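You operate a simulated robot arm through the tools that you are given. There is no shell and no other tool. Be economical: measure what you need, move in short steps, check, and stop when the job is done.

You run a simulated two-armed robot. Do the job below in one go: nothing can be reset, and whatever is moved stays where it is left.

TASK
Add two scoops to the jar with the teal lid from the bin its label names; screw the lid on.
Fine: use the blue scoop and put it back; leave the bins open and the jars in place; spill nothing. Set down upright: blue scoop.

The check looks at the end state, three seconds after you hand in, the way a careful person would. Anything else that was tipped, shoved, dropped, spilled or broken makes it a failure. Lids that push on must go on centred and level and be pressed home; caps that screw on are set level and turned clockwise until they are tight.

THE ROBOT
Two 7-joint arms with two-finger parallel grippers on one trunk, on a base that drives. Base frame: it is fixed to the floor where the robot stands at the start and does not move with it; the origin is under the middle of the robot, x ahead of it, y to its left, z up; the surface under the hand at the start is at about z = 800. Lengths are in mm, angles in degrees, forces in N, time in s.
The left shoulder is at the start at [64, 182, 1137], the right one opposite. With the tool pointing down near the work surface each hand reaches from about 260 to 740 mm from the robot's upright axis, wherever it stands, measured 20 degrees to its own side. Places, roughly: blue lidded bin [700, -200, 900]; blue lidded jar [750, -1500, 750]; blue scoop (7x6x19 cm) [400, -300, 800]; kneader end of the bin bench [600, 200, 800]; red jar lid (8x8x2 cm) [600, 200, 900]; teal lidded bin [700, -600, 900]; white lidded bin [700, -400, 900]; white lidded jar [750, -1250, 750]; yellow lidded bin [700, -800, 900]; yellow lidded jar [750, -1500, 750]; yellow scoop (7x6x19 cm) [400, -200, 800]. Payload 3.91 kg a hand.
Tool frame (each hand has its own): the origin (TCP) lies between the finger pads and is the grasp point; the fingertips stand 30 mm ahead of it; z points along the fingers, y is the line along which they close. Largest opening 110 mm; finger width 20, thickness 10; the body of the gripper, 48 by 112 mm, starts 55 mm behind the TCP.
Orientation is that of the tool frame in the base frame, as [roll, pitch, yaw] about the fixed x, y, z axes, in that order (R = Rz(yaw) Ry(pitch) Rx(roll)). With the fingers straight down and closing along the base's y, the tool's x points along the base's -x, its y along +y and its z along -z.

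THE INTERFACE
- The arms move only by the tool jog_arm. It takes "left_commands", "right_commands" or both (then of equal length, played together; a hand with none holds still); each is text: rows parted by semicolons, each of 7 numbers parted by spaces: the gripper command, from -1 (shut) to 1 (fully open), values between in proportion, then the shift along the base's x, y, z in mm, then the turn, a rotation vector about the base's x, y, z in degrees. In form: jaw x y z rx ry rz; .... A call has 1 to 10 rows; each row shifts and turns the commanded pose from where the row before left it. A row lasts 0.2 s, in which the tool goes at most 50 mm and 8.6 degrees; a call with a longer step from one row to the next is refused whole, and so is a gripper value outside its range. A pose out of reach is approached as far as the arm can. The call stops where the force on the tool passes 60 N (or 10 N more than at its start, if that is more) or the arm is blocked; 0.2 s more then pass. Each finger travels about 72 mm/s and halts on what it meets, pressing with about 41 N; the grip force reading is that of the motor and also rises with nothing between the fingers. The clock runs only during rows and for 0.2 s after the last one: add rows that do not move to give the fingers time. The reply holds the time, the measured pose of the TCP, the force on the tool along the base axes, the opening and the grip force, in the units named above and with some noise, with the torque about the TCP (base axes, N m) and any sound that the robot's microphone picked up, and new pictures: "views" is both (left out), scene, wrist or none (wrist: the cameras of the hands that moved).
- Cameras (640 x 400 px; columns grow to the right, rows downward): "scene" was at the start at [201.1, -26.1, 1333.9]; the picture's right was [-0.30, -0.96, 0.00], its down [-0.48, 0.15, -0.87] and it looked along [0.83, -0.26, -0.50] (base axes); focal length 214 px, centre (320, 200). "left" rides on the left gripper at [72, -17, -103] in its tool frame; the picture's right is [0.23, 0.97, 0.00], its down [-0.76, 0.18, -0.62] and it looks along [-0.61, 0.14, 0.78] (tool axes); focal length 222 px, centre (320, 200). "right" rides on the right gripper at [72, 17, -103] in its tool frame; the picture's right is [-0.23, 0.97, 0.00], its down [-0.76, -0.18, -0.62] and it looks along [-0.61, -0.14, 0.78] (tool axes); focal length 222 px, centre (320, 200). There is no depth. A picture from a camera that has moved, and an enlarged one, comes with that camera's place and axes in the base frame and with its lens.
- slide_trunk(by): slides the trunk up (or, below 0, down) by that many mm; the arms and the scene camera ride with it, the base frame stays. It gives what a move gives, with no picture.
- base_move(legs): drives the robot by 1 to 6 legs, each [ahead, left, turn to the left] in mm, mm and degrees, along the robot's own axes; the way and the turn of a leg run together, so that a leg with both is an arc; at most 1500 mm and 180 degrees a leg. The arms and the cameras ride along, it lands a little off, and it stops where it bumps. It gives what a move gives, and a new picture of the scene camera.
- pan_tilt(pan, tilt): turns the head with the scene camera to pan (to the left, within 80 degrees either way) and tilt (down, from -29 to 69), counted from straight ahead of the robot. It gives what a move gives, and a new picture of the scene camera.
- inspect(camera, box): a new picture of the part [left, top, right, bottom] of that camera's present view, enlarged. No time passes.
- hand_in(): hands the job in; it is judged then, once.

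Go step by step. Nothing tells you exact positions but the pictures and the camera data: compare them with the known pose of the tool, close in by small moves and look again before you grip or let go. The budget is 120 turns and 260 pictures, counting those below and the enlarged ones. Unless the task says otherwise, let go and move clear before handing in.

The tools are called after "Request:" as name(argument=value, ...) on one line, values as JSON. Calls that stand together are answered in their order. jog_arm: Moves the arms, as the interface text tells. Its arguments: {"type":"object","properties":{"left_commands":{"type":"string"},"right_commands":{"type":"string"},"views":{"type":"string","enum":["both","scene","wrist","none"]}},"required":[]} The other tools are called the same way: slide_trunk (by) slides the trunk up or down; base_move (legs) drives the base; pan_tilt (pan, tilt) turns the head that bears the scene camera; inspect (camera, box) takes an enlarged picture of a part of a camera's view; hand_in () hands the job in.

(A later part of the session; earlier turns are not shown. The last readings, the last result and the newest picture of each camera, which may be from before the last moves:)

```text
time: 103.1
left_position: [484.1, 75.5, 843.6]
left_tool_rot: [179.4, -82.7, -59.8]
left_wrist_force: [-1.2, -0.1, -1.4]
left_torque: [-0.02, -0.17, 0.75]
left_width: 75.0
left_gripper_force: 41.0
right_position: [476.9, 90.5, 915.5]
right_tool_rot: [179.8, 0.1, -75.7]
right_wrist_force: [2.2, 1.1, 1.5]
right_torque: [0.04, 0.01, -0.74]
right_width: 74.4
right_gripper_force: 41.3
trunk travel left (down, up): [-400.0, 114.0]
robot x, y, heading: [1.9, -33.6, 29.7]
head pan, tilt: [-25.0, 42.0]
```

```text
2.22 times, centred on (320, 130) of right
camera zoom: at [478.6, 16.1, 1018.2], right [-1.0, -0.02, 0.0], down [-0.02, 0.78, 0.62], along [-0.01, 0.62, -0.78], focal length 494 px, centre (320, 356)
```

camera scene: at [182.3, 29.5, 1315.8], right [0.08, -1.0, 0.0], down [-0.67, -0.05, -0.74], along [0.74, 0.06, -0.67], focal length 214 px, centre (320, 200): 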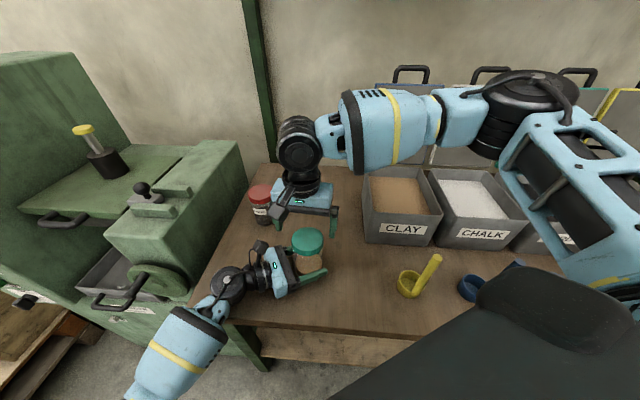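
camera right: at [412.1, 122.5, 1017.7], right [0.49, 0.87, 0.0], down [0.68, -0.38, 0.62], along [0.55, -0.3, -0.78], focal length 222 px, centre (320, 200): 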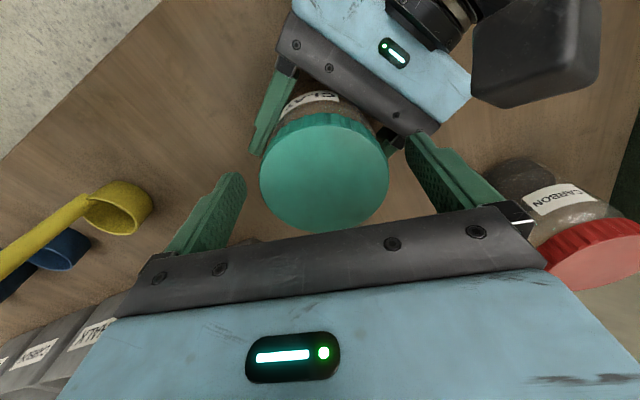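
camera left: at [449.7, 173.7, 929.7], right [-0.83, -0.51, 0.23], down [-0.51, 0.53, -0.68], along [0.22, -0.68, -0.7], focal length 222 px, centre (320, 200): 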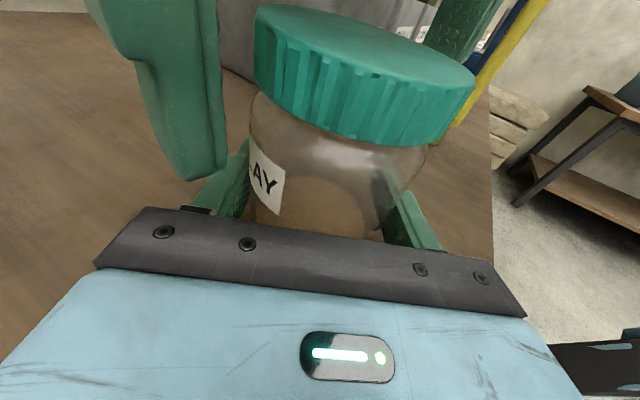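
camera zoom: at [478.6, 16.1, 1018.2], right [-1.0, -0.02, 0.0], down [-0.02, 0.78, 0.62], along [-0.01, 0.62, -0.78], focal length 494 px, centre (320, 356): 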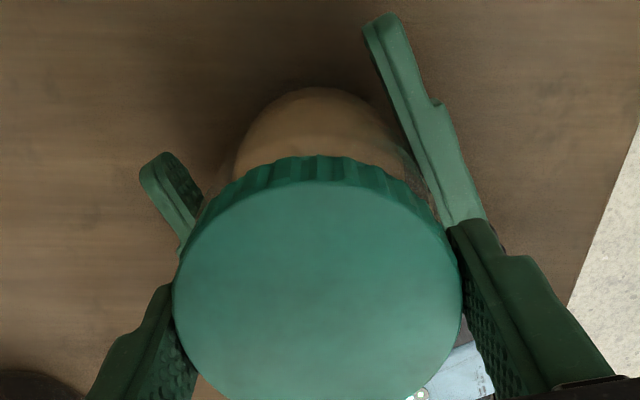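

Torque is dropping (0.7 aligned) and the jar slips less. Another cycle.

Request:
jog_arm(right_commands="0.3 0 0 0 0 0 0;1 0 0 0 0 0 0;1 0 0 0 0 0 -8.5;1 0 0 0 0 0 -8.5;1 0 0 0 0 0 -8.5;1 0 0 0 0 0 -8.5;1 0 0 0 0 0 -8.5;1 0 0 0 0 0 -8.5;1 0 0 0 0 0 -8.5;1 0 0 0 0 0 -8.5", views="none")

Request:
jog_arm(right_commands="1 0 0 0 0 0 -8.5;1 0 0 0 0 0 -8.5;1 0 0 0 0 0 -8.5;1 0 0 0 0 0 -8.5;1 0 0 0 0 0 -8.5;1 0 0 0 0 0 -8.5;0.3 0 0 0 0 0 0;-0.5 0 0 0 0 0 0;-1 0 0 0 0 0 0;-1 0 0 0 0 0 0", views="none")

Request:
jog_arm(right_commands="-1 0 0 0 0 0 8;-1 0 0 0 0 0 8;-1 0 0 0 0 0 8;-1 0 0 0 0 0 8;-1 0 0 0 0 0 8;-1 0 0 0 0 0 8;-1 0 0 0 0 0 8", views="none")

Request:
inspect(camera="left", box=[210, 0, 490, 240])

Request:
jog_arm(right_commands="-1 0 0 0 0 0 8;-1 0 0 0 0 0 8;-1 0 0 0 0 0 8;-1 0 0 0 0 0 8;-1 0 0 0 0 0 8;-1 0 0 0 0 0 8;-1 0 0 0 0 0 8", views="none")

Request:
inspect(camera="left", box=[210, 0, 490, 240])

```text
time: 105.3
left_position: [486.0, 78.0, 842.5]
left_tool_rot: [179.5, -82.7, -59.6]
left_wrist_force: [0.2, -0.6, -2.7]
left_torque: [-0.04, -0.04, 0.03]
left_width: 74.7
left_gripper_force: 41.3
right_position: [478.3, 89.6, 915.3]
right_tool_rot: [179.9, 0.1, -144.0]
right_wrist_force: [0.3, -0.5, 0.8]
right_torque: [0.01, 0.02, -0.01]
right_width: 110.0
right_gripper_force: 0.1
trunk travel left (down, up): [-400.0, 114.0]
robot x, y, heading: [1.4, -35.8, 29.5]
head pan, tilt: [-25.0, 42.0]
```

```text
time: 107.5
left_position: [485.2, 78.3, 843.3]
left_tool_rot: [179.5, -82.6, -59.6]
left_wrist_force: [0.1, 7.4, -3.1]
left_torque: [-0.19, -0.03, 0.72]
left_width: 75.0
left_gripper_force: 40.9
right_position: [478.6, 88.2, 915.1]
right_tool_rot: [-179.8, 0.1, 165.0]
right_wrist_force: [-0.5, -6.9, 2.3]
right_torque: [-0.37, -0.03, -0.76]
right_width: 74.6
right_gripper_force: 40.5
trunk travel left (down, up): [-400.0, 114.0]
robot x, y, heading: [4.5, -36.6, 29.8]
head pan, tilt: [-25.0, 42.0]
```

```text
time: 109.1
left_position: [483.9, 76.7, 844.0]
left_tool_rot: [179.7, -82.7, -60.0]
left_wrist_force: [-2.5, 11.6, 1.8]
left_torque: [-0.52, -0.27, 1.19]
left_width: 75.0
left_gripper_force: 41.2
right_position: [477.6, 88.2, 915.7]
right_tool_rot: [-180.0, 0.0, -138.9]
right_wrist_force: [4.8, -12.1, 0.2]
right_torque: [-0.29, -0.14, -1.25]
right_width: 75.1
right_gripper_force: 41.4
trunk travel left (down, up): [-400.0, 114.0]
robot x, y, heading: [0.1, -32.2, 29.7]
head pan, tilt: [-25.0, 42.0]
```

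```text
1.67 times, centred on (350, 120) of left
camera zoom: at [453.5, 166.5, 929.1], right [-0.83, -0.51, 0.23], down [-0.51, 0.53, -0.68], along [0.22, -0.68, -0.7], focal length 370 px, centre (270, 333)
```

zoom: 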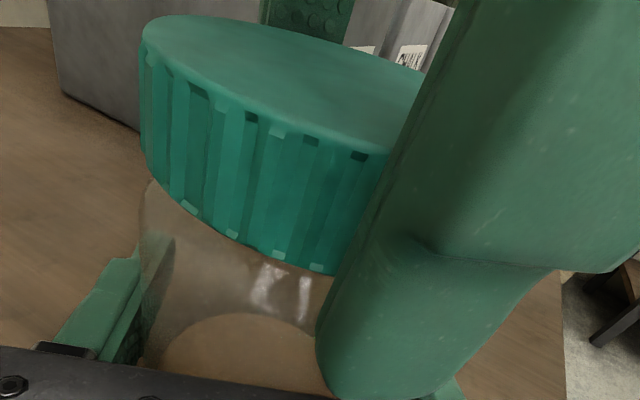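

```text
time: 110.7
left_position: [484.9, 75.0, 842.0]
left_tool_rot: [178.6, -82.7, -59.1]
left_wrist_force: [-1.3, -0.7, 0.0]
left_torque: [-0.32, 0.25, 1.11]
left_width: 75.1
left_gripper_force: 40.7
right_position: [476.6, 91.5, 916.2]
right_tool_rot: [-180.0, 0.2, -82.7]
right_wrist_force: [1.1, 0.0, 0.7]
right_torque: [0.2, -0.37, -1.15]
right_width: 74.8
right_gripper_force: 41.1
trunk travel left (down, up): [-400.0, 114.0]
robot x, y, heading: [2.1, -29.8, 29.6]
head pan, tilt: [-25.0, 42.0]
```

```text
1.67 times, centred on (350, 120) of left
camera zoom: at [453.4, 165.6, 928.7], right [-0.83, -0.51, 0.23], down [-0.51, 0.53, -0.68], along [0.22, -0.68, -0.7], focal length 370 px, centre (270, 333)
```

zoom: 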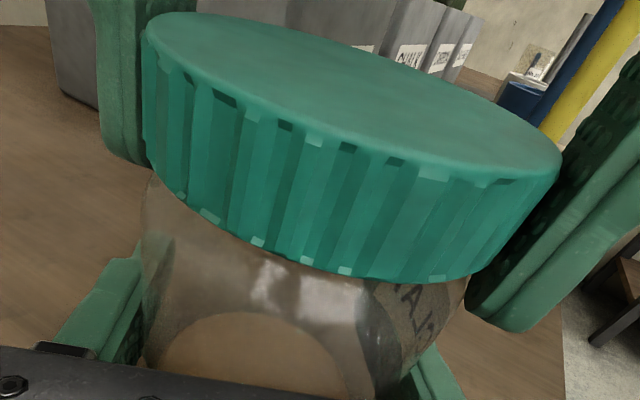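

Progress is ambiguous, so I'll add hold: the left hand presses the jar down on the bench by about 20 N. Then I take a tracked stroke in the yaw range where ribs and label are both visible.

Request:
jog_arm(left_commands="-1 0 0 0 0 0 0;-1 0 0 0 0 0 0;-1 0 0 0 0 0 0;-1 0 0 -1 0 0 0;-1 0 0 -1 0 0 0;-1 0 0 -1 0 0 0;-1 0 0 -1 0 0 0;-1 0 0 0 0 0 0", right_commands="0.3 0 0 0 0 0 0;1 0 0 0 0 0 0;1 0 0 0 0 0 -8.5;1 0 0 0 0 0 -8.5;1 0 0 0 0 0 -8.5;1 0 0 0 0 0 -8.5;1 0 0 0 0 0 -8.5;1 0 0 0 0 0 0", views="wrist")

```text
time: 112.5
left_position: [484.2, 76.6, 843.2]
left_tool_rot: [-179.0, -83.0, -61.3]
left_wrist_force: [0.9, 4.3, 26.1]
left_torque: [0.46, 1.09, -0.27]
left_width: 75.0
left_gripper_force: 41.0
right_position: [475.9, 90.6, 915.5]
right_tool_rot: [-179.8, 0.1, -125.3]
right_wrist_force: [0.0, 0.5, -0.8]
right_torque: [-0.01, -0.01, 0.02]
right_width: 110.3
right_gripper_force: 0.0
trunk travel left (down, up): [-400.0, 114.0]
robot x, y, heading: [2.1, -35.9, 29.6]
head pan, tilt: [-25.0, 42.0]
camera right: at [420.2, 40.9, 1018.6], right [-0.66, 0.75, 0.0], down [0.59, 0.52, 0.62], along [0.47, 0.41, -0.78], focal length 222 px, centre (320, 200)
camera left: at [452.6, 166.4, 928.0], right [-0.83, -0.51, 0.22], down [-0.51, 0.53, -0.68], along [0.23, -0.68, -0.7], focal length 222 px, centre (320, 200)
```

right: 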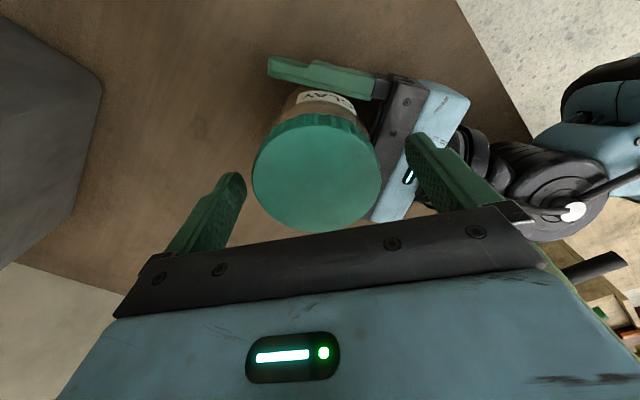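
left: 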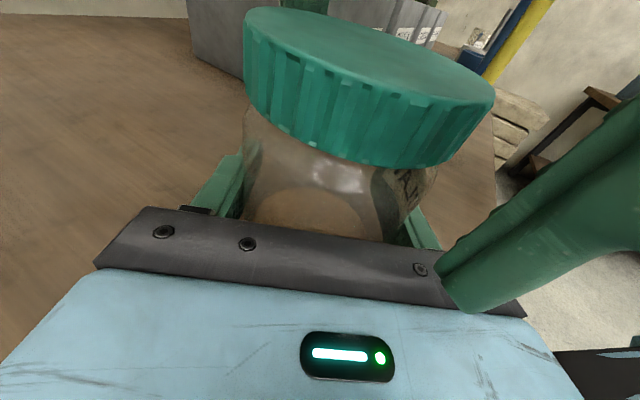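

Request:
jog_arm(right_commands="1 0.5 -3.5 0 0 0 0;0.3 0 0 0 0 0 0;-0.5 0 0 0 0 0 0;-1 0 0 0 0 0 0;-1 0 0 0 0 0 8;-1 0 0 0 0 0 8;-1 0 0 0 0 0 8", views="none")

Request:
inspect(camera="left", box=[210, 0, 490, 240])

Request:
jog_arm(right_commands="-1 0 0 0 0 0 4;-1 0 0 0 0 0 4", views="none")

Request:
inspect(camera="left", box=[210, 0, 490, 240])

Request:
jog_arm(right_commands="-1 0 0 0 0 0 4;-1 0 0 0 0 0 4", views="none")

Request:
inspect(camera="left", box=[210, 0, 490, 240])

```text
time: 114.1
left_position: [482.8, 76.1, 837.1]
left_tool_rot: [179.5, -82.5, -59.9]
left_wrist_force: [-2.7, -0.6, 7.7]
left_torque: [0.64, 0.1, 1.36]
left_width: 74.9
left_gripper_force: 41.2
right_position: [477.4, 86.9, 916.8]
right_tool_rot: [-179.8, 0.1, -101.4]
right_wrist_force: [0.2, 0.7, 4.5]
right_torque: [-0.04, 0.04, -1.15]
right_width: 75.1
right_gripper_force: 41.2
trunk travel left (down, up): [-400.0, 114.0]
robot x, y, heading: [-2.0, -32.8, 29.7]
head pan, tilt: [-25.0, 42.0]
```

```text
1.67 times, centred on (350, 120) of left
camera zoom: at [451.8, 165.7, 922.9], right [-0.83, -0.51, 0.23], down [-0.51, 0.54, -0.67], along [0.22, -0.67, -0.7], focal length 370 px, centre (270, 333)
```

zoom: 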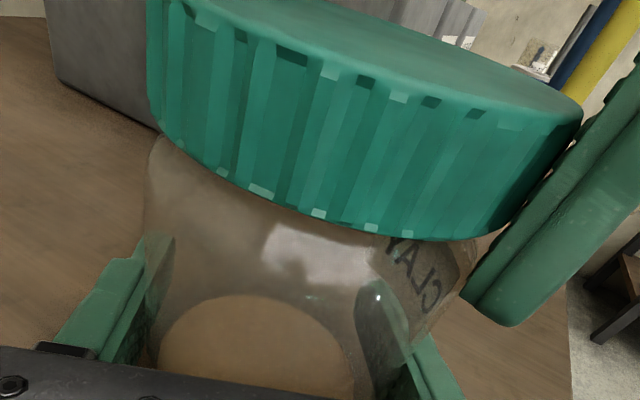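

```text
time: 114.7
left_position: [482.8, 76.7, 835.3]
left_tool_rot: [178.7, -82.4, -59.0]
left_wrist_force: [-4.4, 0.0, -2.2]
left_torque: [0.45, 0.24, 1.22]
left_width: 74.8
left_gripper_force: 40.8
right_position: [478.4, 86.8, 915.8]
right_tool_rot: [-179.9, 0.0, -93.3]
right_wrist_force: [2.5, 0.7, 4.0]
right_torque: [-0.21, -0.21, -0.97]
right_width: 74.9
right_gripper_force: 41.0
trunk travel left (down, up): [-400.0, 114.0]
robot x, y, heading: [0.7, -30.7, 30.0]
head pan, tilt: [-25.0, 42.0]
```

```text
1.67 times, centred on (350, 120) of left
camera zoom: at [452.4, 166.0, 922.8], right [-0.83, -0.51, 0.23], down [-0.51, 0.53, -0.67], along [0.22, -0.68, -0.7], focal length 370 px, centre (270, 333)
```

zoom: 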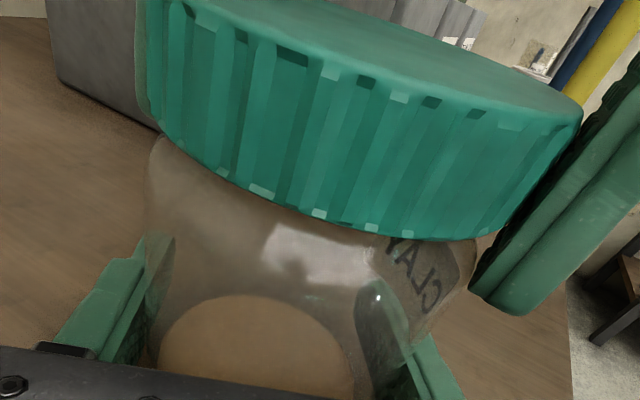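

```text
time: 115.3
left_position: [484.5, 78.0, 837.8]
left_tool_rot: [178.8, -82.6, -59.0]
left_wrist_force: [-0.7, 0.8, -8.6]
left_torque: [-0.42, 0.11, 0.94]
left_width: 74.6
left_gripper_force: 40.6
right_position: [479.3, 86.6, 916.2]
right_tool_rot: [-180.0, 0.0, -85.2]
right_wrist_force: [0.7, -0.9, 5.2]
right_torque: [0.23, -0.17, -0.91]
right_width: 74.9
right_gripper_force: 40.7
trunk travel left (down, up): [-400.0, 114.0]
robot x, y, heading: [-2.4, -36.7, 29.6]
head pan, tilt: [-25.0, 42.0]
```

```text
1.67 times, centred on (350, 120) of left
camera zoom: at [453.2, 166.3, 923.7], right [-0.83, -0.51, 0.23], down [-0.51, 0.53, -0.67], along [0.22, -0.68, -0.7], focal length 370 px, centre (270, 333)
```

zoom: 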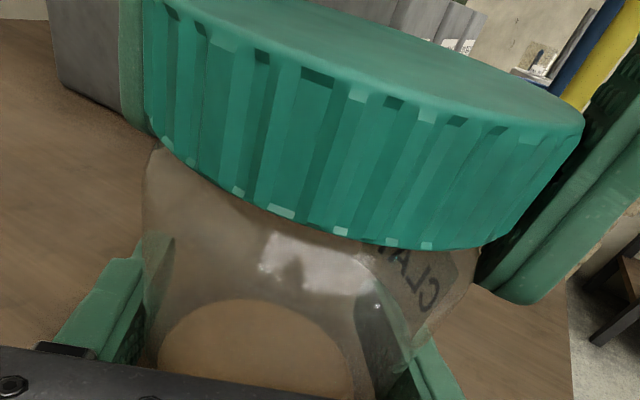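

The ribs and label both stood still in the first 8°, so the fingers can slip on the lid. I need a cleaner look at ribs against the label; two more small steps with a tighter zoom.

Request:
inspect(camera="left", box=[310, 100, 470, 200])

Request:
jog_arm(left_commands="-1 0 0 2 0 0 0;-1 0 0 0 0 0 0;-1 0 0 0 0 0 0;-1 0 0 0 0 0 0", right_commands="-1 0 0 0 0 0 4;-1 0 0 0 0 0 4;-1 0 0 0 0 0 4;-1 0 0 0 0 0 4", views="none")

Request:
inspect(camera="left", box=[310, 100, 470, 200])

```text
4.00 times, centred on (390, 150) of left
camera zoom: at [453.2, 166.3, 923.7], right [-0.83, -0.51, 0.23], down [-0.51, 0.53, -0.67], along [0.22, -0.68, -0.7], focal length 888 px, centre (40, 400)
```

zoom: 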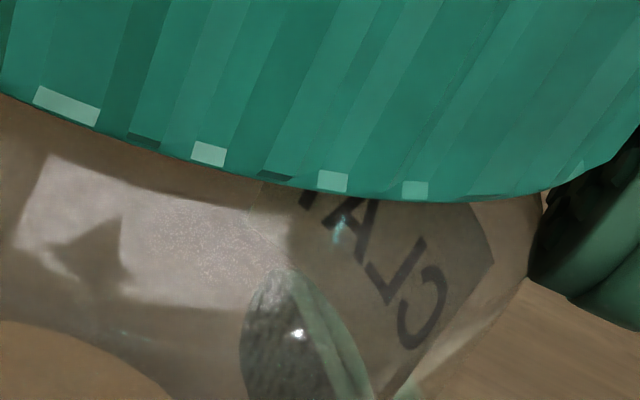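

```text
time: 116.3
left_position: [484.1, 76.4, 840.9]
left_tool_rot: [179.6, -82.7, -59.9]
left_wrist_force: [4.0, 1.4, -9.1]
left_torque: [-0.11, 0.1, 1.25]
left_width: 74.8
left_gripper_force: 41.2
right_position: [478.2, 87.2, 914.2]
right_tool_rot: [179.9, -0.1, -69.2]
right_wrist_force: [-3.9, -2.4, 6.3]
right_torque: [-0.12, 0.15, -1.31]
right_width: 75.1
right_gripper_force: 40.9
trunk travel left (down, up): [-400.0, 114.0]
robot x, y, heading: [1.1, -33.5, 29.9]
head pan, tilt: [-25.0, 42.0]
```

```text
4.00 times, centred on (390, 150) of left
camera zoom: at [453.1, 165.9, 926.7], right [-0.83, -0.51, 0.23], down [-0.51, 0.53, -0.68], along [0.22, -0.68, -0.7], focal length 888 px, centre (40, 400)
```

zoom: 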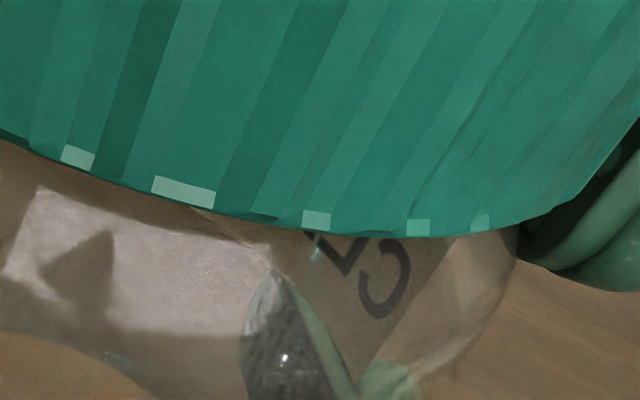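

Key finding: comparing finger tips with the lid's lower edge at equal depth, my tips reached about 12 mm below the lid. The lid is about 71 mm wide with its top near z ≈ 919, so at TCP 915 I was only clamping the 75 mm jar. At z = 924 the lid turned freely. I'll release, rise to 931, rewind and recentre.

Request:
jog_arm(right_commands="0.3 0 0 0 0 0 0;1 0 0 0 0 0 0;1 0 0 8 0 0 0;1 0 0 9 0 0 -8.5;1 0 0 0 0 0 -8.5;1 0 0 0 0 0 -8.5;1 0 0 0 0 0 -8.5;1 0 0 0 0 0 -8.5;1 0 0 0 0 0 -8.5;1 0 0 0 0 0 -8.5", views="none")

Request:
jog_arm(right_commands="1 0 0 0 0 0 -8.5;1 0 0 0 0 0 -8.5;1 0 0 0 0 0 -8.5;1 0 0 0 0 0 -8.5;1 0 0 0 0 0 -8.5;1 0 0 0 0 0 -8.5;1 0 0 0 0 0 0", views="both")

Request:
inspect(camera="scene", box=[260, 200, 360, 300])

```text
time: 118.5
left_position: [484.7, 77.1, 841.4]
left_tool_rot: [179.5, -82.8, -59.9]
left_wrist_force: [0.1, -0.9, -0.8]
left_torque: [0.02, 0.01, 0.01]
left_width: 74.8
left_gripper_force: 41.2
right_position: [479.0, 86.6, 931.7]
right_tool_rot: [180.0, 0.1, -128.9]
right_wrist_force: [-0.1, 0.2, 1.0]
right_torque: [0.03, -0.01, -0.02]
right_width: 109.7
right_gripper_force: 0.0
trunk travel left (down, up): [-400.0, 114.0]
robot x, y, heading: [2.7, -33.3, 29.8]
head pan, tilt: [-25.0, 42.0]
```

```text
time: 120.1
left_position: [484.0, 76.0, 840.8]
left_tool_rot: [179.4, -82.7, -59.8]
left_wrist_force: [-1.1, -0.2, -0.9]
left_torque: [0.04, -0.01, 0.02]
left_width: 74.8
left_gripper_force: 41.1
right_position: [477.7, 86.1, 931.5]
right_tool_rot: [179.9, 0.1, -179.9]
right_wrist_force: [0.1, 0.3, -0.3]
right_torque: [-0.01, 0.0, 0.0]
right_width: 109.8
right_gripper_force: 0.1
trunk travel left (down, up): [-400.0, 114.0]
robot x, y, heading: [2.1, -31.0, 29.5]
head pan, tilt: [-25.0, 42.0]
camera scene: at [183.2, 29.4, 1315.7], right [0.08, -1.0, 0.0], down [-0.67, -0.05, -0.74], along [0.74, 0.06, -0.67], focal length 214 px, centre (320, 200)
camera right: at [405.3, 103.3, 1034.9], right [0.23, 0.97, 0.0], down [0.76, -0.18, 0.62], along [0.61, -0.14, -0.78], focal length 222 px, centre (320, 200)
```

scene: 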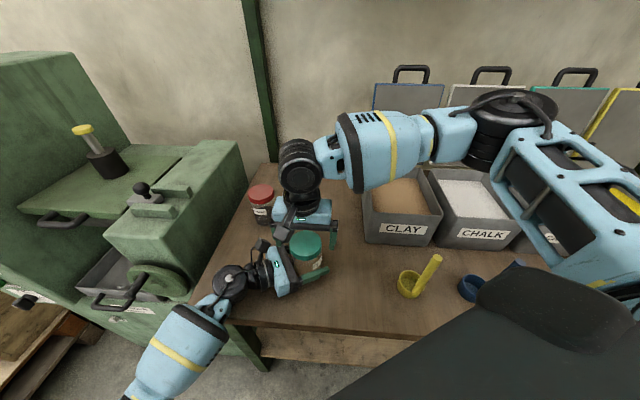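
right: 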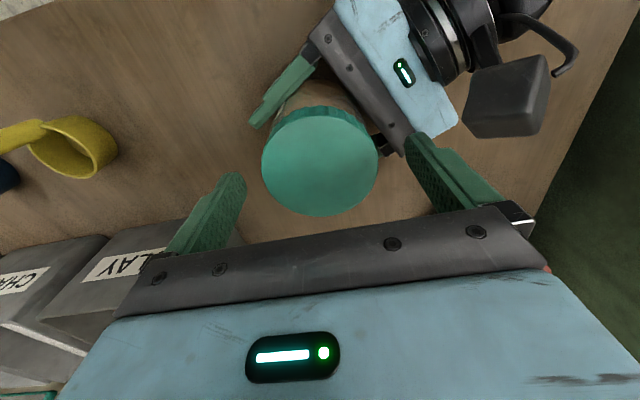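

```text
4.00 times, centred on (310, 250) of scene
camera zoom: at [183.2, 29.4, 1315.7], right [0.08, -1.0, 0.0], down [-0.67, -0.05, -0.74], along [0.74, 0.06, -0.67], focal length 858 px, centre (360, 0)
```

zoom: 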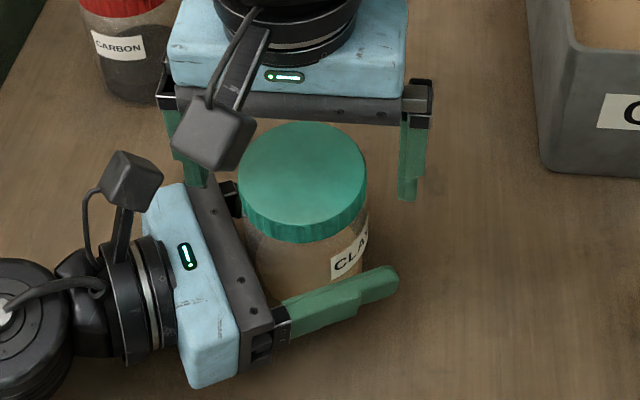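

Lid centre is about (474, 89). I'll set the hand to z = 926, recentre and grip; the width should read about 71.

Request:
jog_arm(right_commands="1 -3.5 2.5 -5 0 0 0;0.3 0 0 0 0 0 0;-0.5 0 0 0 0 0 0;-1 0 0 0 0 0 0;-1 0 0 0 0 0 0", views="none")

Request:
jog_arm(right_commands="-1 0 0 0 0 0 8;-1 0 0 0 0 0 8;-1 0 0 0 0 0 8;-1 0 0 0 0 0 8", views="none")

Request:
inspect(camera="scene", box=[260, 200, 360, 300])

```text
time: 121.3
left_position: [484.5, 77.4, 840.8]
left_tool_rot: [179.6, -82.7, -59.6]
left_wrist_force: [-3.1, 16.3, -0.3]
left_torque: [-0.7, -0.13, -0.04]
left_width: 74.9
left_gripper_force: 41.1
right_position: [475.3, 87.6, 926.5]
right_tool_rot: [-179.8, 0.1, -179.9]
right_wrist_force: [2.0, -15.0, 2.2]
right_torque: [-0.45, -0.1, -0.05]
right_width: 70.3
right_gripper_force: 40.5
trunk travel left (down, up): [-400.0, 114.0]
robot x, y, heading: [-0.5, -37.2, 29.7]
head pan, tilt: [-25.0, 42.0]
```

```text
time: 122.3
left_position: [484.4, 77.1, 840.8]
left_tool_rot: [179.6, -82.6, -59.8]
left_wrist_force: [-4.8, 25.8, 1.3]
left_torque: [-0.8, -0.09, 0.04]
left_width: 74.8
left_gripper_force: 40.7
right_position: [474.4, 86.8, 927.8]
right_tool_rot: [-179.6, -0.2, -147.8]
right_wrist_force: [1.9, -27.0, 5.5]
right_torque: [-1.35, -0.02, -0.16]
right_width: 70.6
right_gripper_force: 41.2
trunk travel left (down, up): [-400.0, 114.0]
robot x, y, heading: [0.3, -31.8, 29.7]
head pan, tilt: [-25.0, 42.0]
```

```text
4.00 times, centred on (310, 250) of scene
camera zoom: at [182.6, 29.0, 1315.8], right [0.08, -1.0, 0.0], down [-0.67, -0.05, -0.74], along [0.74, 0.06, -0.67], focal length 858 px, centre (360, 0)
```

zoom: 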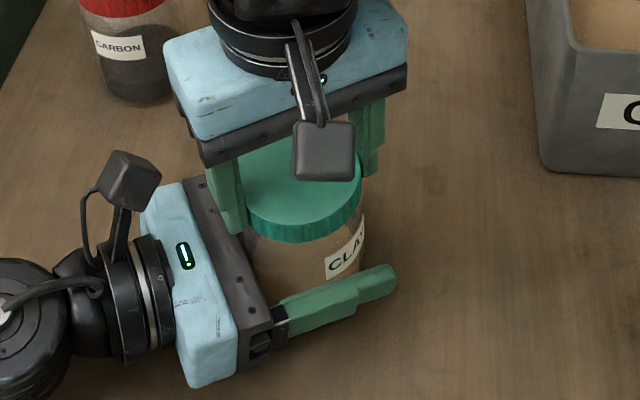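

Width is 70.3 and torque is near zero with the jar still: I'm on the lid now. I'll null the side force with a small shift and keep turning.

Request:
jog_arm(right_commands="-1 0 -3 -1 0 0 0;-1 0 0 0 0 0 0", views="none")

Request:
jog_arm(right_commands="-1 0 0 0 0 0 8;-1 0 0 0 0 0 8;-1 0 0 0 0 0 8;-1 0 0 0 0 0 8;-1 0 0 0 0 0 8;-1 0 0 0 0 0 8", views="none")

Request:
inspect(camera="left", box=[210, 0, 490, 240])

Request:
inspect(camera="right", box=[220, 40, 420, 220])

```text
time: 122.9
left_position: [482.6, 77.2, 840.6]
left_tool_rot: [-179.7, -82.6, -60.6]
left_wrist_force: [0.8, 19.4, 0.4]
left_torque: [0.6, 0.1, -0.26]
left_width: 74.7
left_gripper_force: 41.3
right_position: [473.6, 87.0, 927.5]
right_tool_rot: [-179.9, 0.1, -147.9]
right_wrist_force: [1.1, -15.1, 10.0]
right_torque: [-1.14, -0.24, -0.06]
right_width: 70.8
right_gripper_force: 41.2
trunk travel left (down, up): [-400.0, 114.0]
robot x, y, heading: [-0.4, -39.2, 29.8]
head pan, tilt: [-25.0, 42.0]
```

```text
time: 124.3
left_position: [483.8, 75.4, 840.4]
left_tool_rot: [179.9, -82.6, -60.1]
left_wrist_force: [-7.8, 23.8, 1.6]
left_torque: [-0.45, -0.77, -0.2]
left_width: 74.1
left_gripper_force: 41.1
right_position: [475.9, 85.8, 928.0]
right_tool_rot: [-179.6, -0.1, -99.9]
right_wrist_force: [14.7, -22.7, 20.9]
right_torque: [-0.57, -0.21, -0.12]
right_width: 70.4
right_gripper_force: 41.1
trunk travel left (down, up): [-400.0, 114.0]
robot x, y, heading: [-0.5, -34.2, 29.6]
head pan, tilt: [-25.0, 42.0]
```

```text
1.67 times, centred on (350, 120) of left
camera zoom: at [452.3, 165.8, 927.0], right [-0.83, -0.51, 0.23], down [-0.51, 0.53, -0.68], along [0.22, -0.68, -0.7], focal length 370 px, centre (270, 333)
```

zoom: 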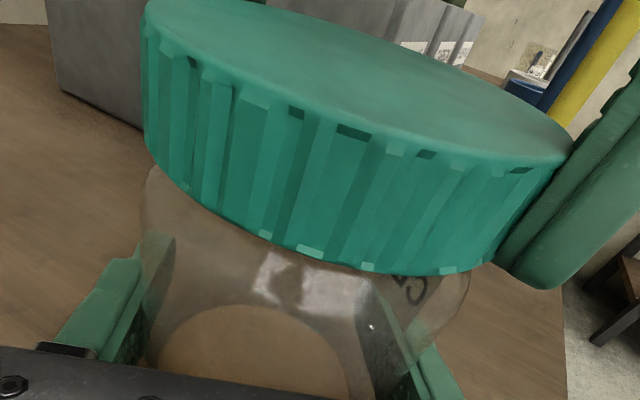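

```text
2.22 times, centred on (320, 130) of right
camera zoom: at [446.0, 16.7, 1030.2], right [-0.92, 0.39, 0.0], down [0.3, 0.72, 0.62], along [0.25, 0.57, -0.78], focal length 494 px, centre (320, 356)
```

zoom: 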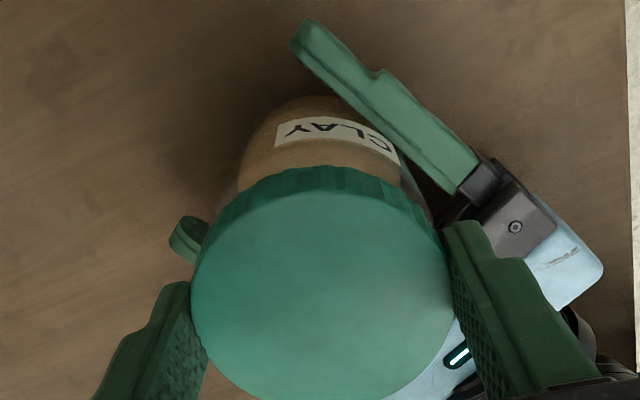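

The lid now pushes up on the hand (21 N): the thread is lifting it. I'll follow upward, relax the side load and keep turning.

Request:
jog_arm(right_commands="-1 1.5 -2 2 0 0 0;-1 1 -1.5 2 0 0 0;-1 0 0 0 0 0 0", views="none")

Request:
jog_arm(right_commands="-1 0 0 0.3 0 0 8;-1 0 0 0.3 0 0 8;-1 0 0 0.3 0 0 8;-1 0 0 0.3 0 0 8", views="none")

Request:
inspect(camera="left", box=[210, 0, 490, 240])

```text
time: 125.1
left_position: [483.3, 72.8, 841.7]
left_tool_rot: [179.0, -82.8, -59.6]
left_wrist_force: [-3.1, 0.6, 5.2]
left_torque: [0.45, 0.54, -0.01]
left_width: 74.6
left_gripper_force: 40.7
right_position: [476.5, 81.8, 929.1]
right_tool_rot: [179.9, 0.0, -99.7]
right_wrist_force: [3.2, -0.3, -8.5]
right_torque: [-0.45, -0.79, 0.06]
right_width: 70.4
right_gripper_force: 41.6
trunk travel left (down, up): [-400.0, 114.0]
robot x, y, heading: [1.5, -34.8, 29.5]
head pan, tilt: [-25.0, 42.0]
```

```text
time: 126.1
left_position: [484.7, 77.0, 841.0]
left_tool_rot: [179.9, -82.6, -60.2]
left_wrist_force: [1.3, -3.2, 5.1]
left_torque: [0.63, 0.0, -0.04]
left_width: 74.7
left_gripper_force: 41.3
right_position: [478.6, 82.0, 931.4]
right_tool_rot: [-179.9, 0.2, -67.8]
right_wrist_force: [0.7, 4.7, 1.7]
right_torque: [0.12, -0.03, -0.06]
right_width: 70.4
right_gripper_force: 40.6
trunk travel left (down, up): [-400.0, 114.0]
robot x, y, heading: [-1.5, -38.8, 29.6]
head pan, tilt: [-25.0, 42.0]
```

```text
1.67 times, centred on (350, 120) of left
camera zoom: at [452.8, 165.8, 926.7], right [-0.83, -0.51, 0.23], down [-0.51, 0.53, -0.68], along [0.22, -0.68, -0.7], focal length 370 px, centre (270, 333)
```

zoom: 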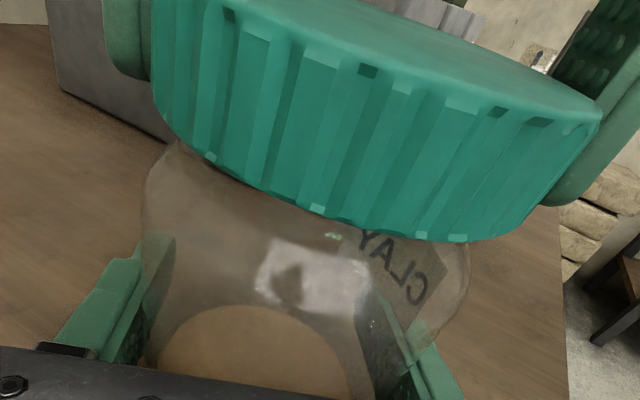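

The lid has risen visibly and turns freely. I'll lift it gently and watch the forces.

Request:
jog_arm(right_commands="-1 0 0 2 0 0 4;-1 0 0 2 0 0 4;-1 0 0 2 0 0 0;-1 0 0 0 0 0 0", views="none")

Request:
inspect(camera="left", box=[210, 0, 490, 240])

```text
time: 127.1
left_position: [483.8, 76.2, 840.5]
left_tool_rot: [179.6, -82.7, -59.9]
left_wrist_force: [-2.3, -7.4, 6.5]
left_torque: [1.06, -0.04, 0.08]
left_width: 74.6
left_gripper_force: 40.7
right_position: [477.4, 82.3, 937.2]
right_tool_rot: [180.0, 0.2, -59.8]
right_wrist_force: [2.5, 9.6, -2.7]
right_torque: [0.13, -0.06, -0.01]
right_width: 70.8
right_gripper_force: 40.9
trunk travel left (down, up): [-400.0, 114.0]
robot x, y, heading: [-1.9, -35.5, 29.6]
head pan, tilt: [-25.0, 42.0]
```

```text
1.67 times, centred on (350, 120) of left
camera zoom: at [452.5, 165.2, 926.7], right [-0.83, -0.51, 0.23], down [-0.51, 0.53, -0.68], along [0.22, -0.68, -0.7], focal length 370 px, centre (270, 333)
```

zoom: 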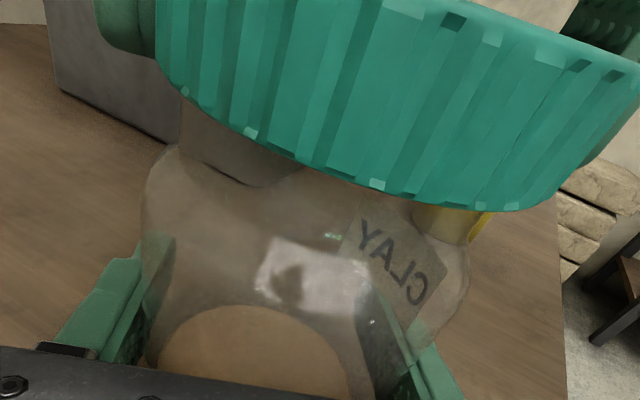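

The neck is showing; lifting the lid clear.

Request:
jog_arm(right_commands="-1 0 0 4 0 0 0;-1 0 0 6 0 0 0;-1 0 0 10 0 0 0;-1 0 0 20 0 0 0;-1 0 0 30 0 0 0;-1 0 0 30 0 0 0", views="both")

Request:
inspect(camera="scene", box=[250, 160, 370, 300])

```text
time: 128.5
left_position: [483.2, 78.1, 840.8]
left_tool_rot: [179.6, -82.7, -59.8]
left_wrist_force: [-1.0, 2.4, 4.2]
left_torque: [0.44, 0.17, -0.05]
left_width: 74.6
left_gripper_force: 41.2
right_position: [477.3, 82.9, 1037.7]
right_tool_rot: [179.9, -0.1, -59.8]
right_wrist_force: [-0.7, 0.0, -0.4]
right_torque: [0.0, 0.01, 0.04]
right_width: 70.7
right_gripper_force: 40.6
trunk travel left (down, up): [-400.0, 114.0]
robot x, y, heading: [-1.8, -35.6, 30.0]
head pan, tilt: [-25.0, 42.0]
camera scene: at [182.8, 29.6, 1315.7], right [0.08, -1.0, 0.0], down [-0.67, -0.05, -0.74], along [0.74, 0.06, -0.67], focal length 214 px, centre (320, 200)
camera right: at [499.1, 11.7, 1140.7], right [-0.96, -0.29, 0.0], down [-0.23, 0.75, 0.62], along [-0.18, 0.6, -0.78], focal length 222 px, centre (320, 200)
```

scene: 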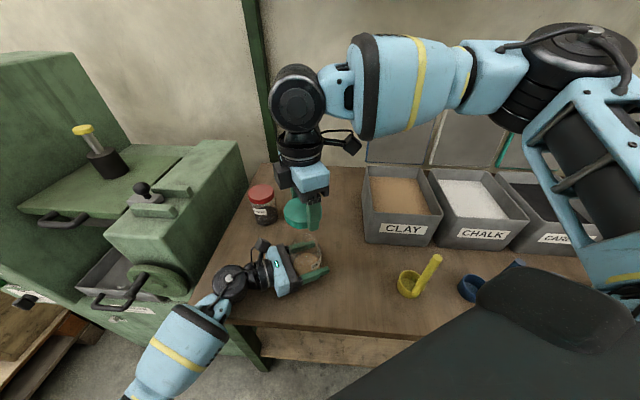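
right: 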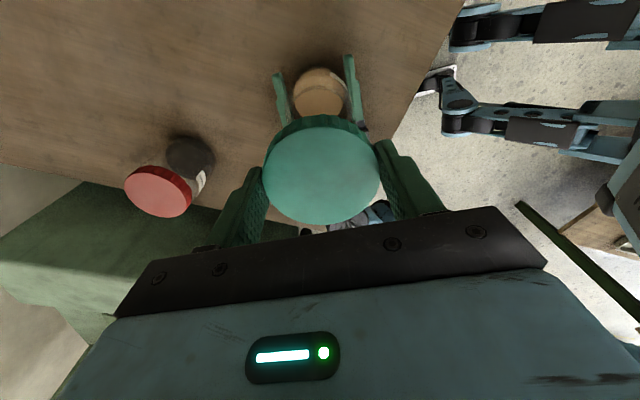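

```text
2.86 times, centred on (310, 230) of scene
camera zoom: at [182.8, 29.6, 1315.7], right [0.08, -1.0, 0.0], down [-0.67, -0.05, -0.74], along [0.74, 0.06, -0.67], focal length 613 px, centre (349, 114)
```

zoom: 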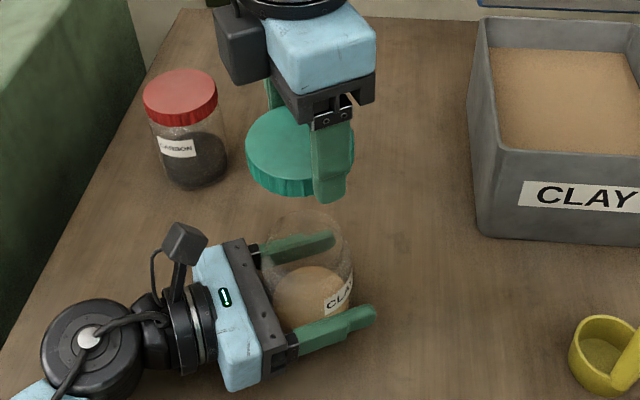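

The lid is off and level in the right hand. I'll set it down on clear bench at about (575, 0).

Request:
jog_arm(right_commands="-1 20 -17 0 0 0 0;-1 20 -17 0 0 0 0;-1 20 -17 0 0 0 0;-1 20 -17 -20 0 0 0;-1 18 -15 -30 0 0 0;-1 0 0 -40 0 0 0;-1 0 0 -40 0 0 0;-1 0 0 -40 0 0 0;-1 0 0 -15 0 0 0", views="both")

Request:
inspect(camera="scene", box=[290, 130, 410, 270])

```text
time: 130.5
left_position: [483.7, 75.9, 841.8]
left_tool_rot: [179.6, -82.7, -59.9]
left_wrist_force: [-0.1, -0.7, 1.6]
left_torque: [0.2, 0.15, 0.02]
left_width: 74.6
left_gripper_force: 40.8
right_position: [575.8, -0.2, 853.2]
right_tool_rot: [-180.0, 0.0, -59.8]
right_wrist_force: [-0.5, -1.1, 0.1]
right_torque: [-0.01, 0.02, -0.03]
right_width: 70.6
right_gripper_force: 41.2
trunk travel left (down, up): [-400.0, 114.0]
robot x, y, heading: [-0.2, -34.9, 29.6]
head pan, tilt: [-25.0, 42.0]
camera scene: at [182.9, 29.3, 1315.7], right [0.08, -1.0, 0.0], down [-0.67, -0.05, -0.74], along [0.74, 0.06, -0.67], focal length 214 px, centre (320, 200)
camera right: at [597.4, -71.5, 955.5], right [-0.96, -0.29, 0.0], down [-0.23, 0.75, 0.62], along [-0.18, 0.6, -0.78], focal length 222 px, centre (320, 200)
```

scene: 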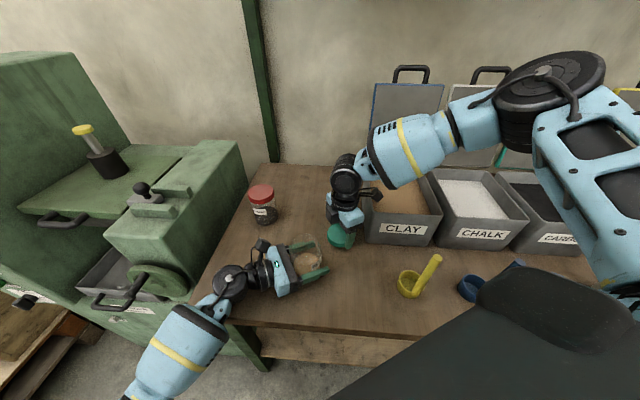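
right: 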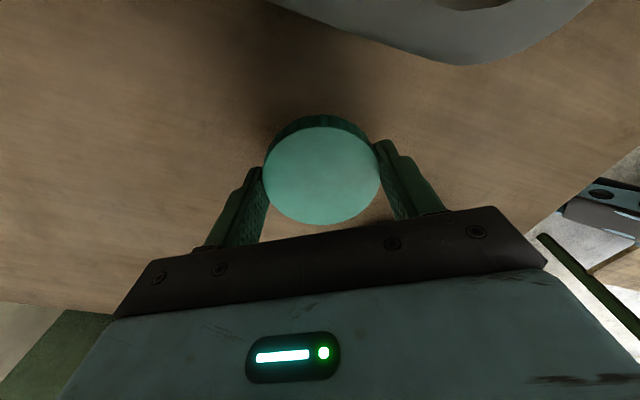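

```text
2.86 times, centred on (350, 200) of scene
camera zoom: at [182.9, 29.3, 1315.7], right [0.08, -1.0, 0.0], down [-0.67, -0.05, -0.74], along [0.74, 0.06, -0.67], focal length 613 px, centre (234, 200)
```

zoom: 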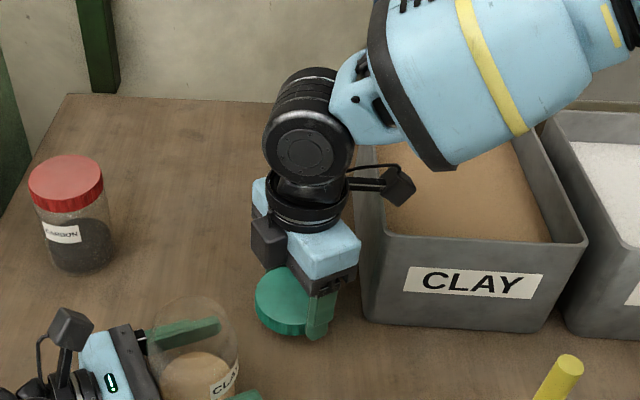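

The wrist camera is close to the bin rim, so I'll place the lid 30 mm further left, lowering in small steps to contact.

Request:
jog_arm(right_commands="-1 -3 15 0 0 0 0;-1 -2 17 0 0 0 0;-1 0 0 -6 0 0 0;-1 0 0 -6 0 0 0;-1 0 0 -4 0 0 0;-1 0 0 -3 0 0 0;-1 0 0 0 0 0 0", views="wrist")

Request:
inspect(camera="scene", box=[290, 180, 380, 270])

```text
time: 132.1
left_position: [483.2, 76.5, 840.2]
left_tool_rot: [179.6, -82.7, -59.8]
left_wrist_force: [-0.1, -0.5, 1.8]
left_torque: [0.11, 0.1, 0.01]
left_width: 74.7
left_gripper_force: 41.2
right_position: [570.7, 33.5, 834.1]
right_tool_rot: [180.0, 0.1, -59.8]
right_wrist_force: [0.8, 1.2, -0.3]
right_torque: [-0.01, -0.02, 0.0]
right_width: 70.1
right_gripper_force: 41.2
trunk travel left (down, up): [-400.0, 114.0]
robot x, y, heading: [0.7, -35.3, 29.7]
head pan, tilt: [-25.0, 42.0]
camera right: at [592.4, -38.8, 936.3], right [-0.96, -0.29, 0.0], down [-0.23, 0.75, 0.62], along [-0.18, 0.6, -0.78], focal length 222 px, centre (320, 200)
```

right: 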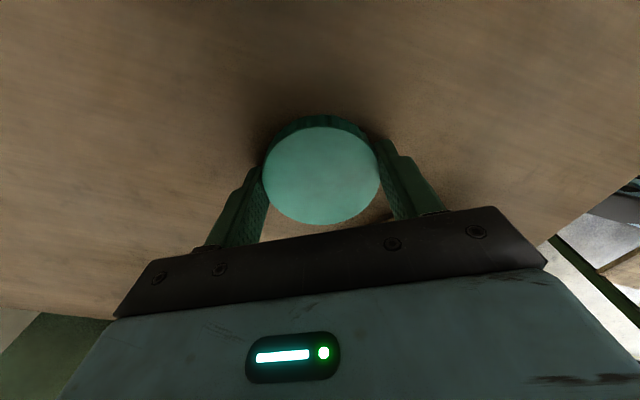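

```text
4.44 times, centred on (335, 225) of scene
camera zoom: at [183.0, 29.2, 1315.7], right [0.08, -1.0, 0.0], down [-0.67, -0.05, -0.74], along [0.74, 0.06, -0.67], focal length 953 px, centre (253, 89)
```

zoom: 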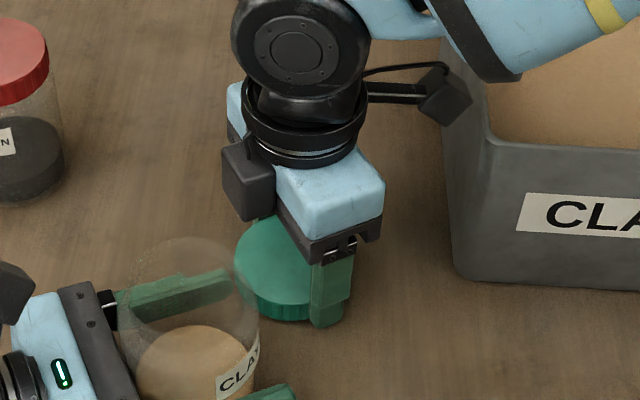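

Request:
jog_arm(right_commands="-1 0 0 -1.5 0 0 0;-1 0 0 -1.5 0 0 0;-1 0 0 -1 0 0 0;-1 0 0 0 0 0 0", views="none")

```text
time: 133.1
left_position: [483.6, 76.2, 840.8]
left_tool_rot: [179.6, -82.7, -59.9]
left_wrist_force: [-0.6, -0.6, 0.8]
left_torque: [0.05, 0.06, -0.02]
left_width: 74.6
left_gripper_force: 41.0
right_position: [571.7, 33.1, 830.3]
right_tool_rot: [180.0, 0.1, -59.9]
right_wrist_force: [-0.3, -1.8, 2.3]
right_torque: [-0.06, 0.07, 0.05]
right_width: 70.6
right_gripper_force: 40.6
trunk travel left (down, up): [-400.0, 114.0]
robot x, y, heading: [0.9, -36.7, 29.9]
head pan, tilt: [-25.0, 42.0]
```

Just touching. Releasing the lid and lifting away.

Request:
jog_arm(right_commands="0.35 0 0 0 0 0 0;0.6 0 0 0 0 0 0;1 0 0 0 0 0 0;1 0 0 0 0 0 0;1 0 0 20 0 0 0;1 0 0 40 0 0 0;1 0 0 45 0 0 0;1 0 0 45 0 0 0", views="both")

Request:
inspect(camera="scene", box=[280, 180, 480, 310])

```text
time: 134.9
left_position: [484.6, 77.1, 840.2]
left_tool_rot: [179.6, -82.7, -59.9]
left_wrist_force: [-1.1, 0.5, 1.4]
left_torque: [0.14, 0.11, 0.09]
left_width: 74.6
left_gripper_force: 40.6
right_position: [570.8, 32.4, 980.9]
right_tool_rot: [-179.9, 0.0, -59.9]
right_wrist_force: [-1.0, 0.6, 0.7]
right_torque: [0.01, 0.0, -0.01]
right_width: 110.2
right_gripper_force: 0.1
trunk travel left (down, up): [-400.0, 114.0]
robot x, y, heading: [-1.3, -36.6, 30.0]
head pan, tilt: [-25.0, 42.0]
camera scene: at [182.6, 29.4, 1315.8], right [0.08, -1.0, 0.0], down [-0.67, -0.05, -0.74], along [0.74, 0.06, -0.67], focal length 214 px, centre (320, 200)
camera right: at [592.5, -38.8, 1083.6], right [-0.96, -0.29, 0.0], down [-0.23, 0.75, 0.62], along [-0.18, 0.6, -0.78], focal length 222 px, centre (320, 200)
```

scene: 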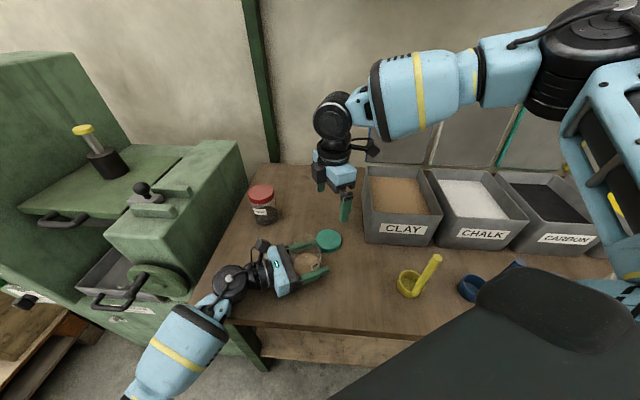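
right: 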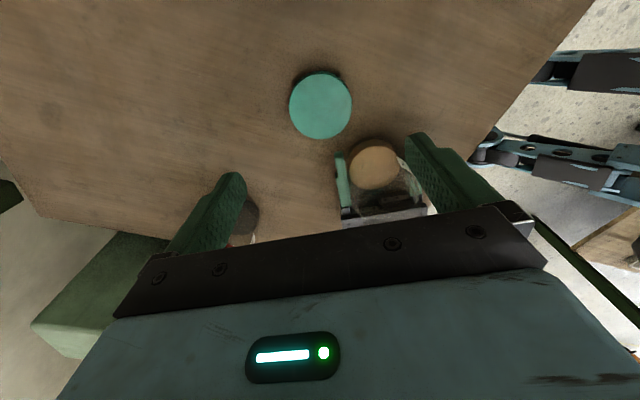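

```text
3.08 times, centred on (380, 245) of scene
camera zoom: at [182.6, 29.4, 1315.8], right [0.08, -1.0, 0.0], down [-0.67, -0.05, -0.74], along [0.74, 0.06, -0.67], focal length 660 px, centre (135, 62)
```

zoom: 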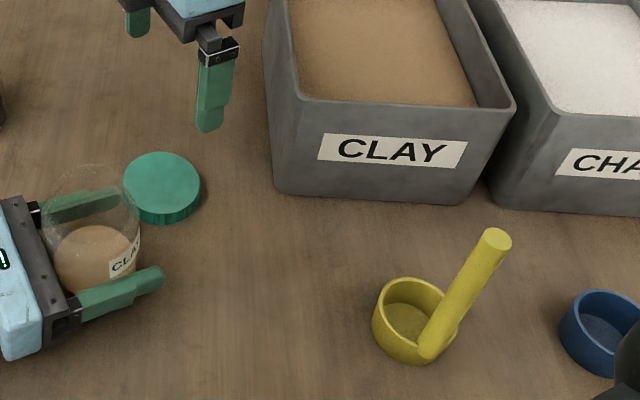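

The lid lies flat on the bench. Next, the blue scoop: I'll swing the right hand high over it (about (415, -299)) with yaw -90, and pan the head that way.

Request:
jog_arm(right_commands="1 0 0 45 0 0 0;1 0 0 45 0 0 0;1 -8 -42 45 0 0 -5;1 -20 -42 20 0 0 -5;1 -20 -42 0 0 0 -5;1 -20 -42 0 0 0 -5;1 -20 -42 0 0 0 -5;1 -20 -42 0 0 0 -5;1 -20 -42 0 0 0 0;1 -20 -36 0 0 0 0", views="none")

Request:
pan_tilt(pan=-60, tilt=42)

Request:
inspect(camera="right", box=[0, 0, 640, 400])

```text
refused: row 3 steps farther than a row can; nothing moved
```

```text
time: 135.9
left_position: [483.3, 75.5, 840.4]
left_tool_rot: [179.5, -82.8, -59.9]
left_wrist_force: [-1.5, 1.5, 1.2]
left_torque: [0.16, 0.08, 0.03]
left_width: 74.7
left_gripper_force: 40.8
right_position: [571.4, 32.7, 980.0]
right_tool_rot: [179.9, 0.1, -59.9]
right_wrist_force: [-0.5, -0.8, -0.6]
right_torque: [0.03, 0.03, -0.03]
right_width: 110.2
right_gripper_force: 0.1
trunk travel left (down, up): [-400.0, 114.0]
robot x, y, heading: [2.8, -32.1, 29.8]
head pan, tilt: [-60.0, 42.0]
camera scene: at [171.8, -19.5, 1315.7], right [-0.5, -0.86, 0.0], down [-0.58, 0.34, -0.74], along [0.64, -0.37, -0.67], focal length 214 px, centre (320, 200)
```

scene: 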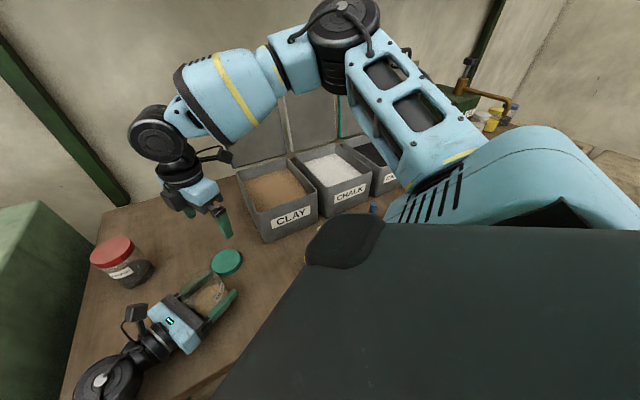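

```text
1.00 times, centred on (320, 200) of right (not enlarged: the box is as wide or as high as the picture)
camera zoom: at [592.9, -38.7, 1082.7], right [-0.96, -0.29, 0.0], down [-0.23, 0.75, 0.62], along [-0.18, 0.6, -0.78], focal length 222 px, centre (320, 200)
```

zoom: 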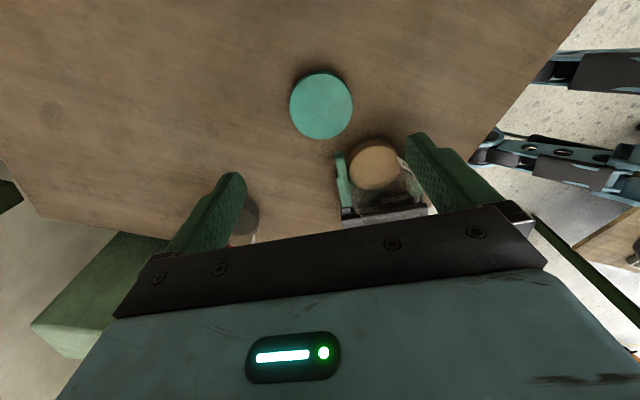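

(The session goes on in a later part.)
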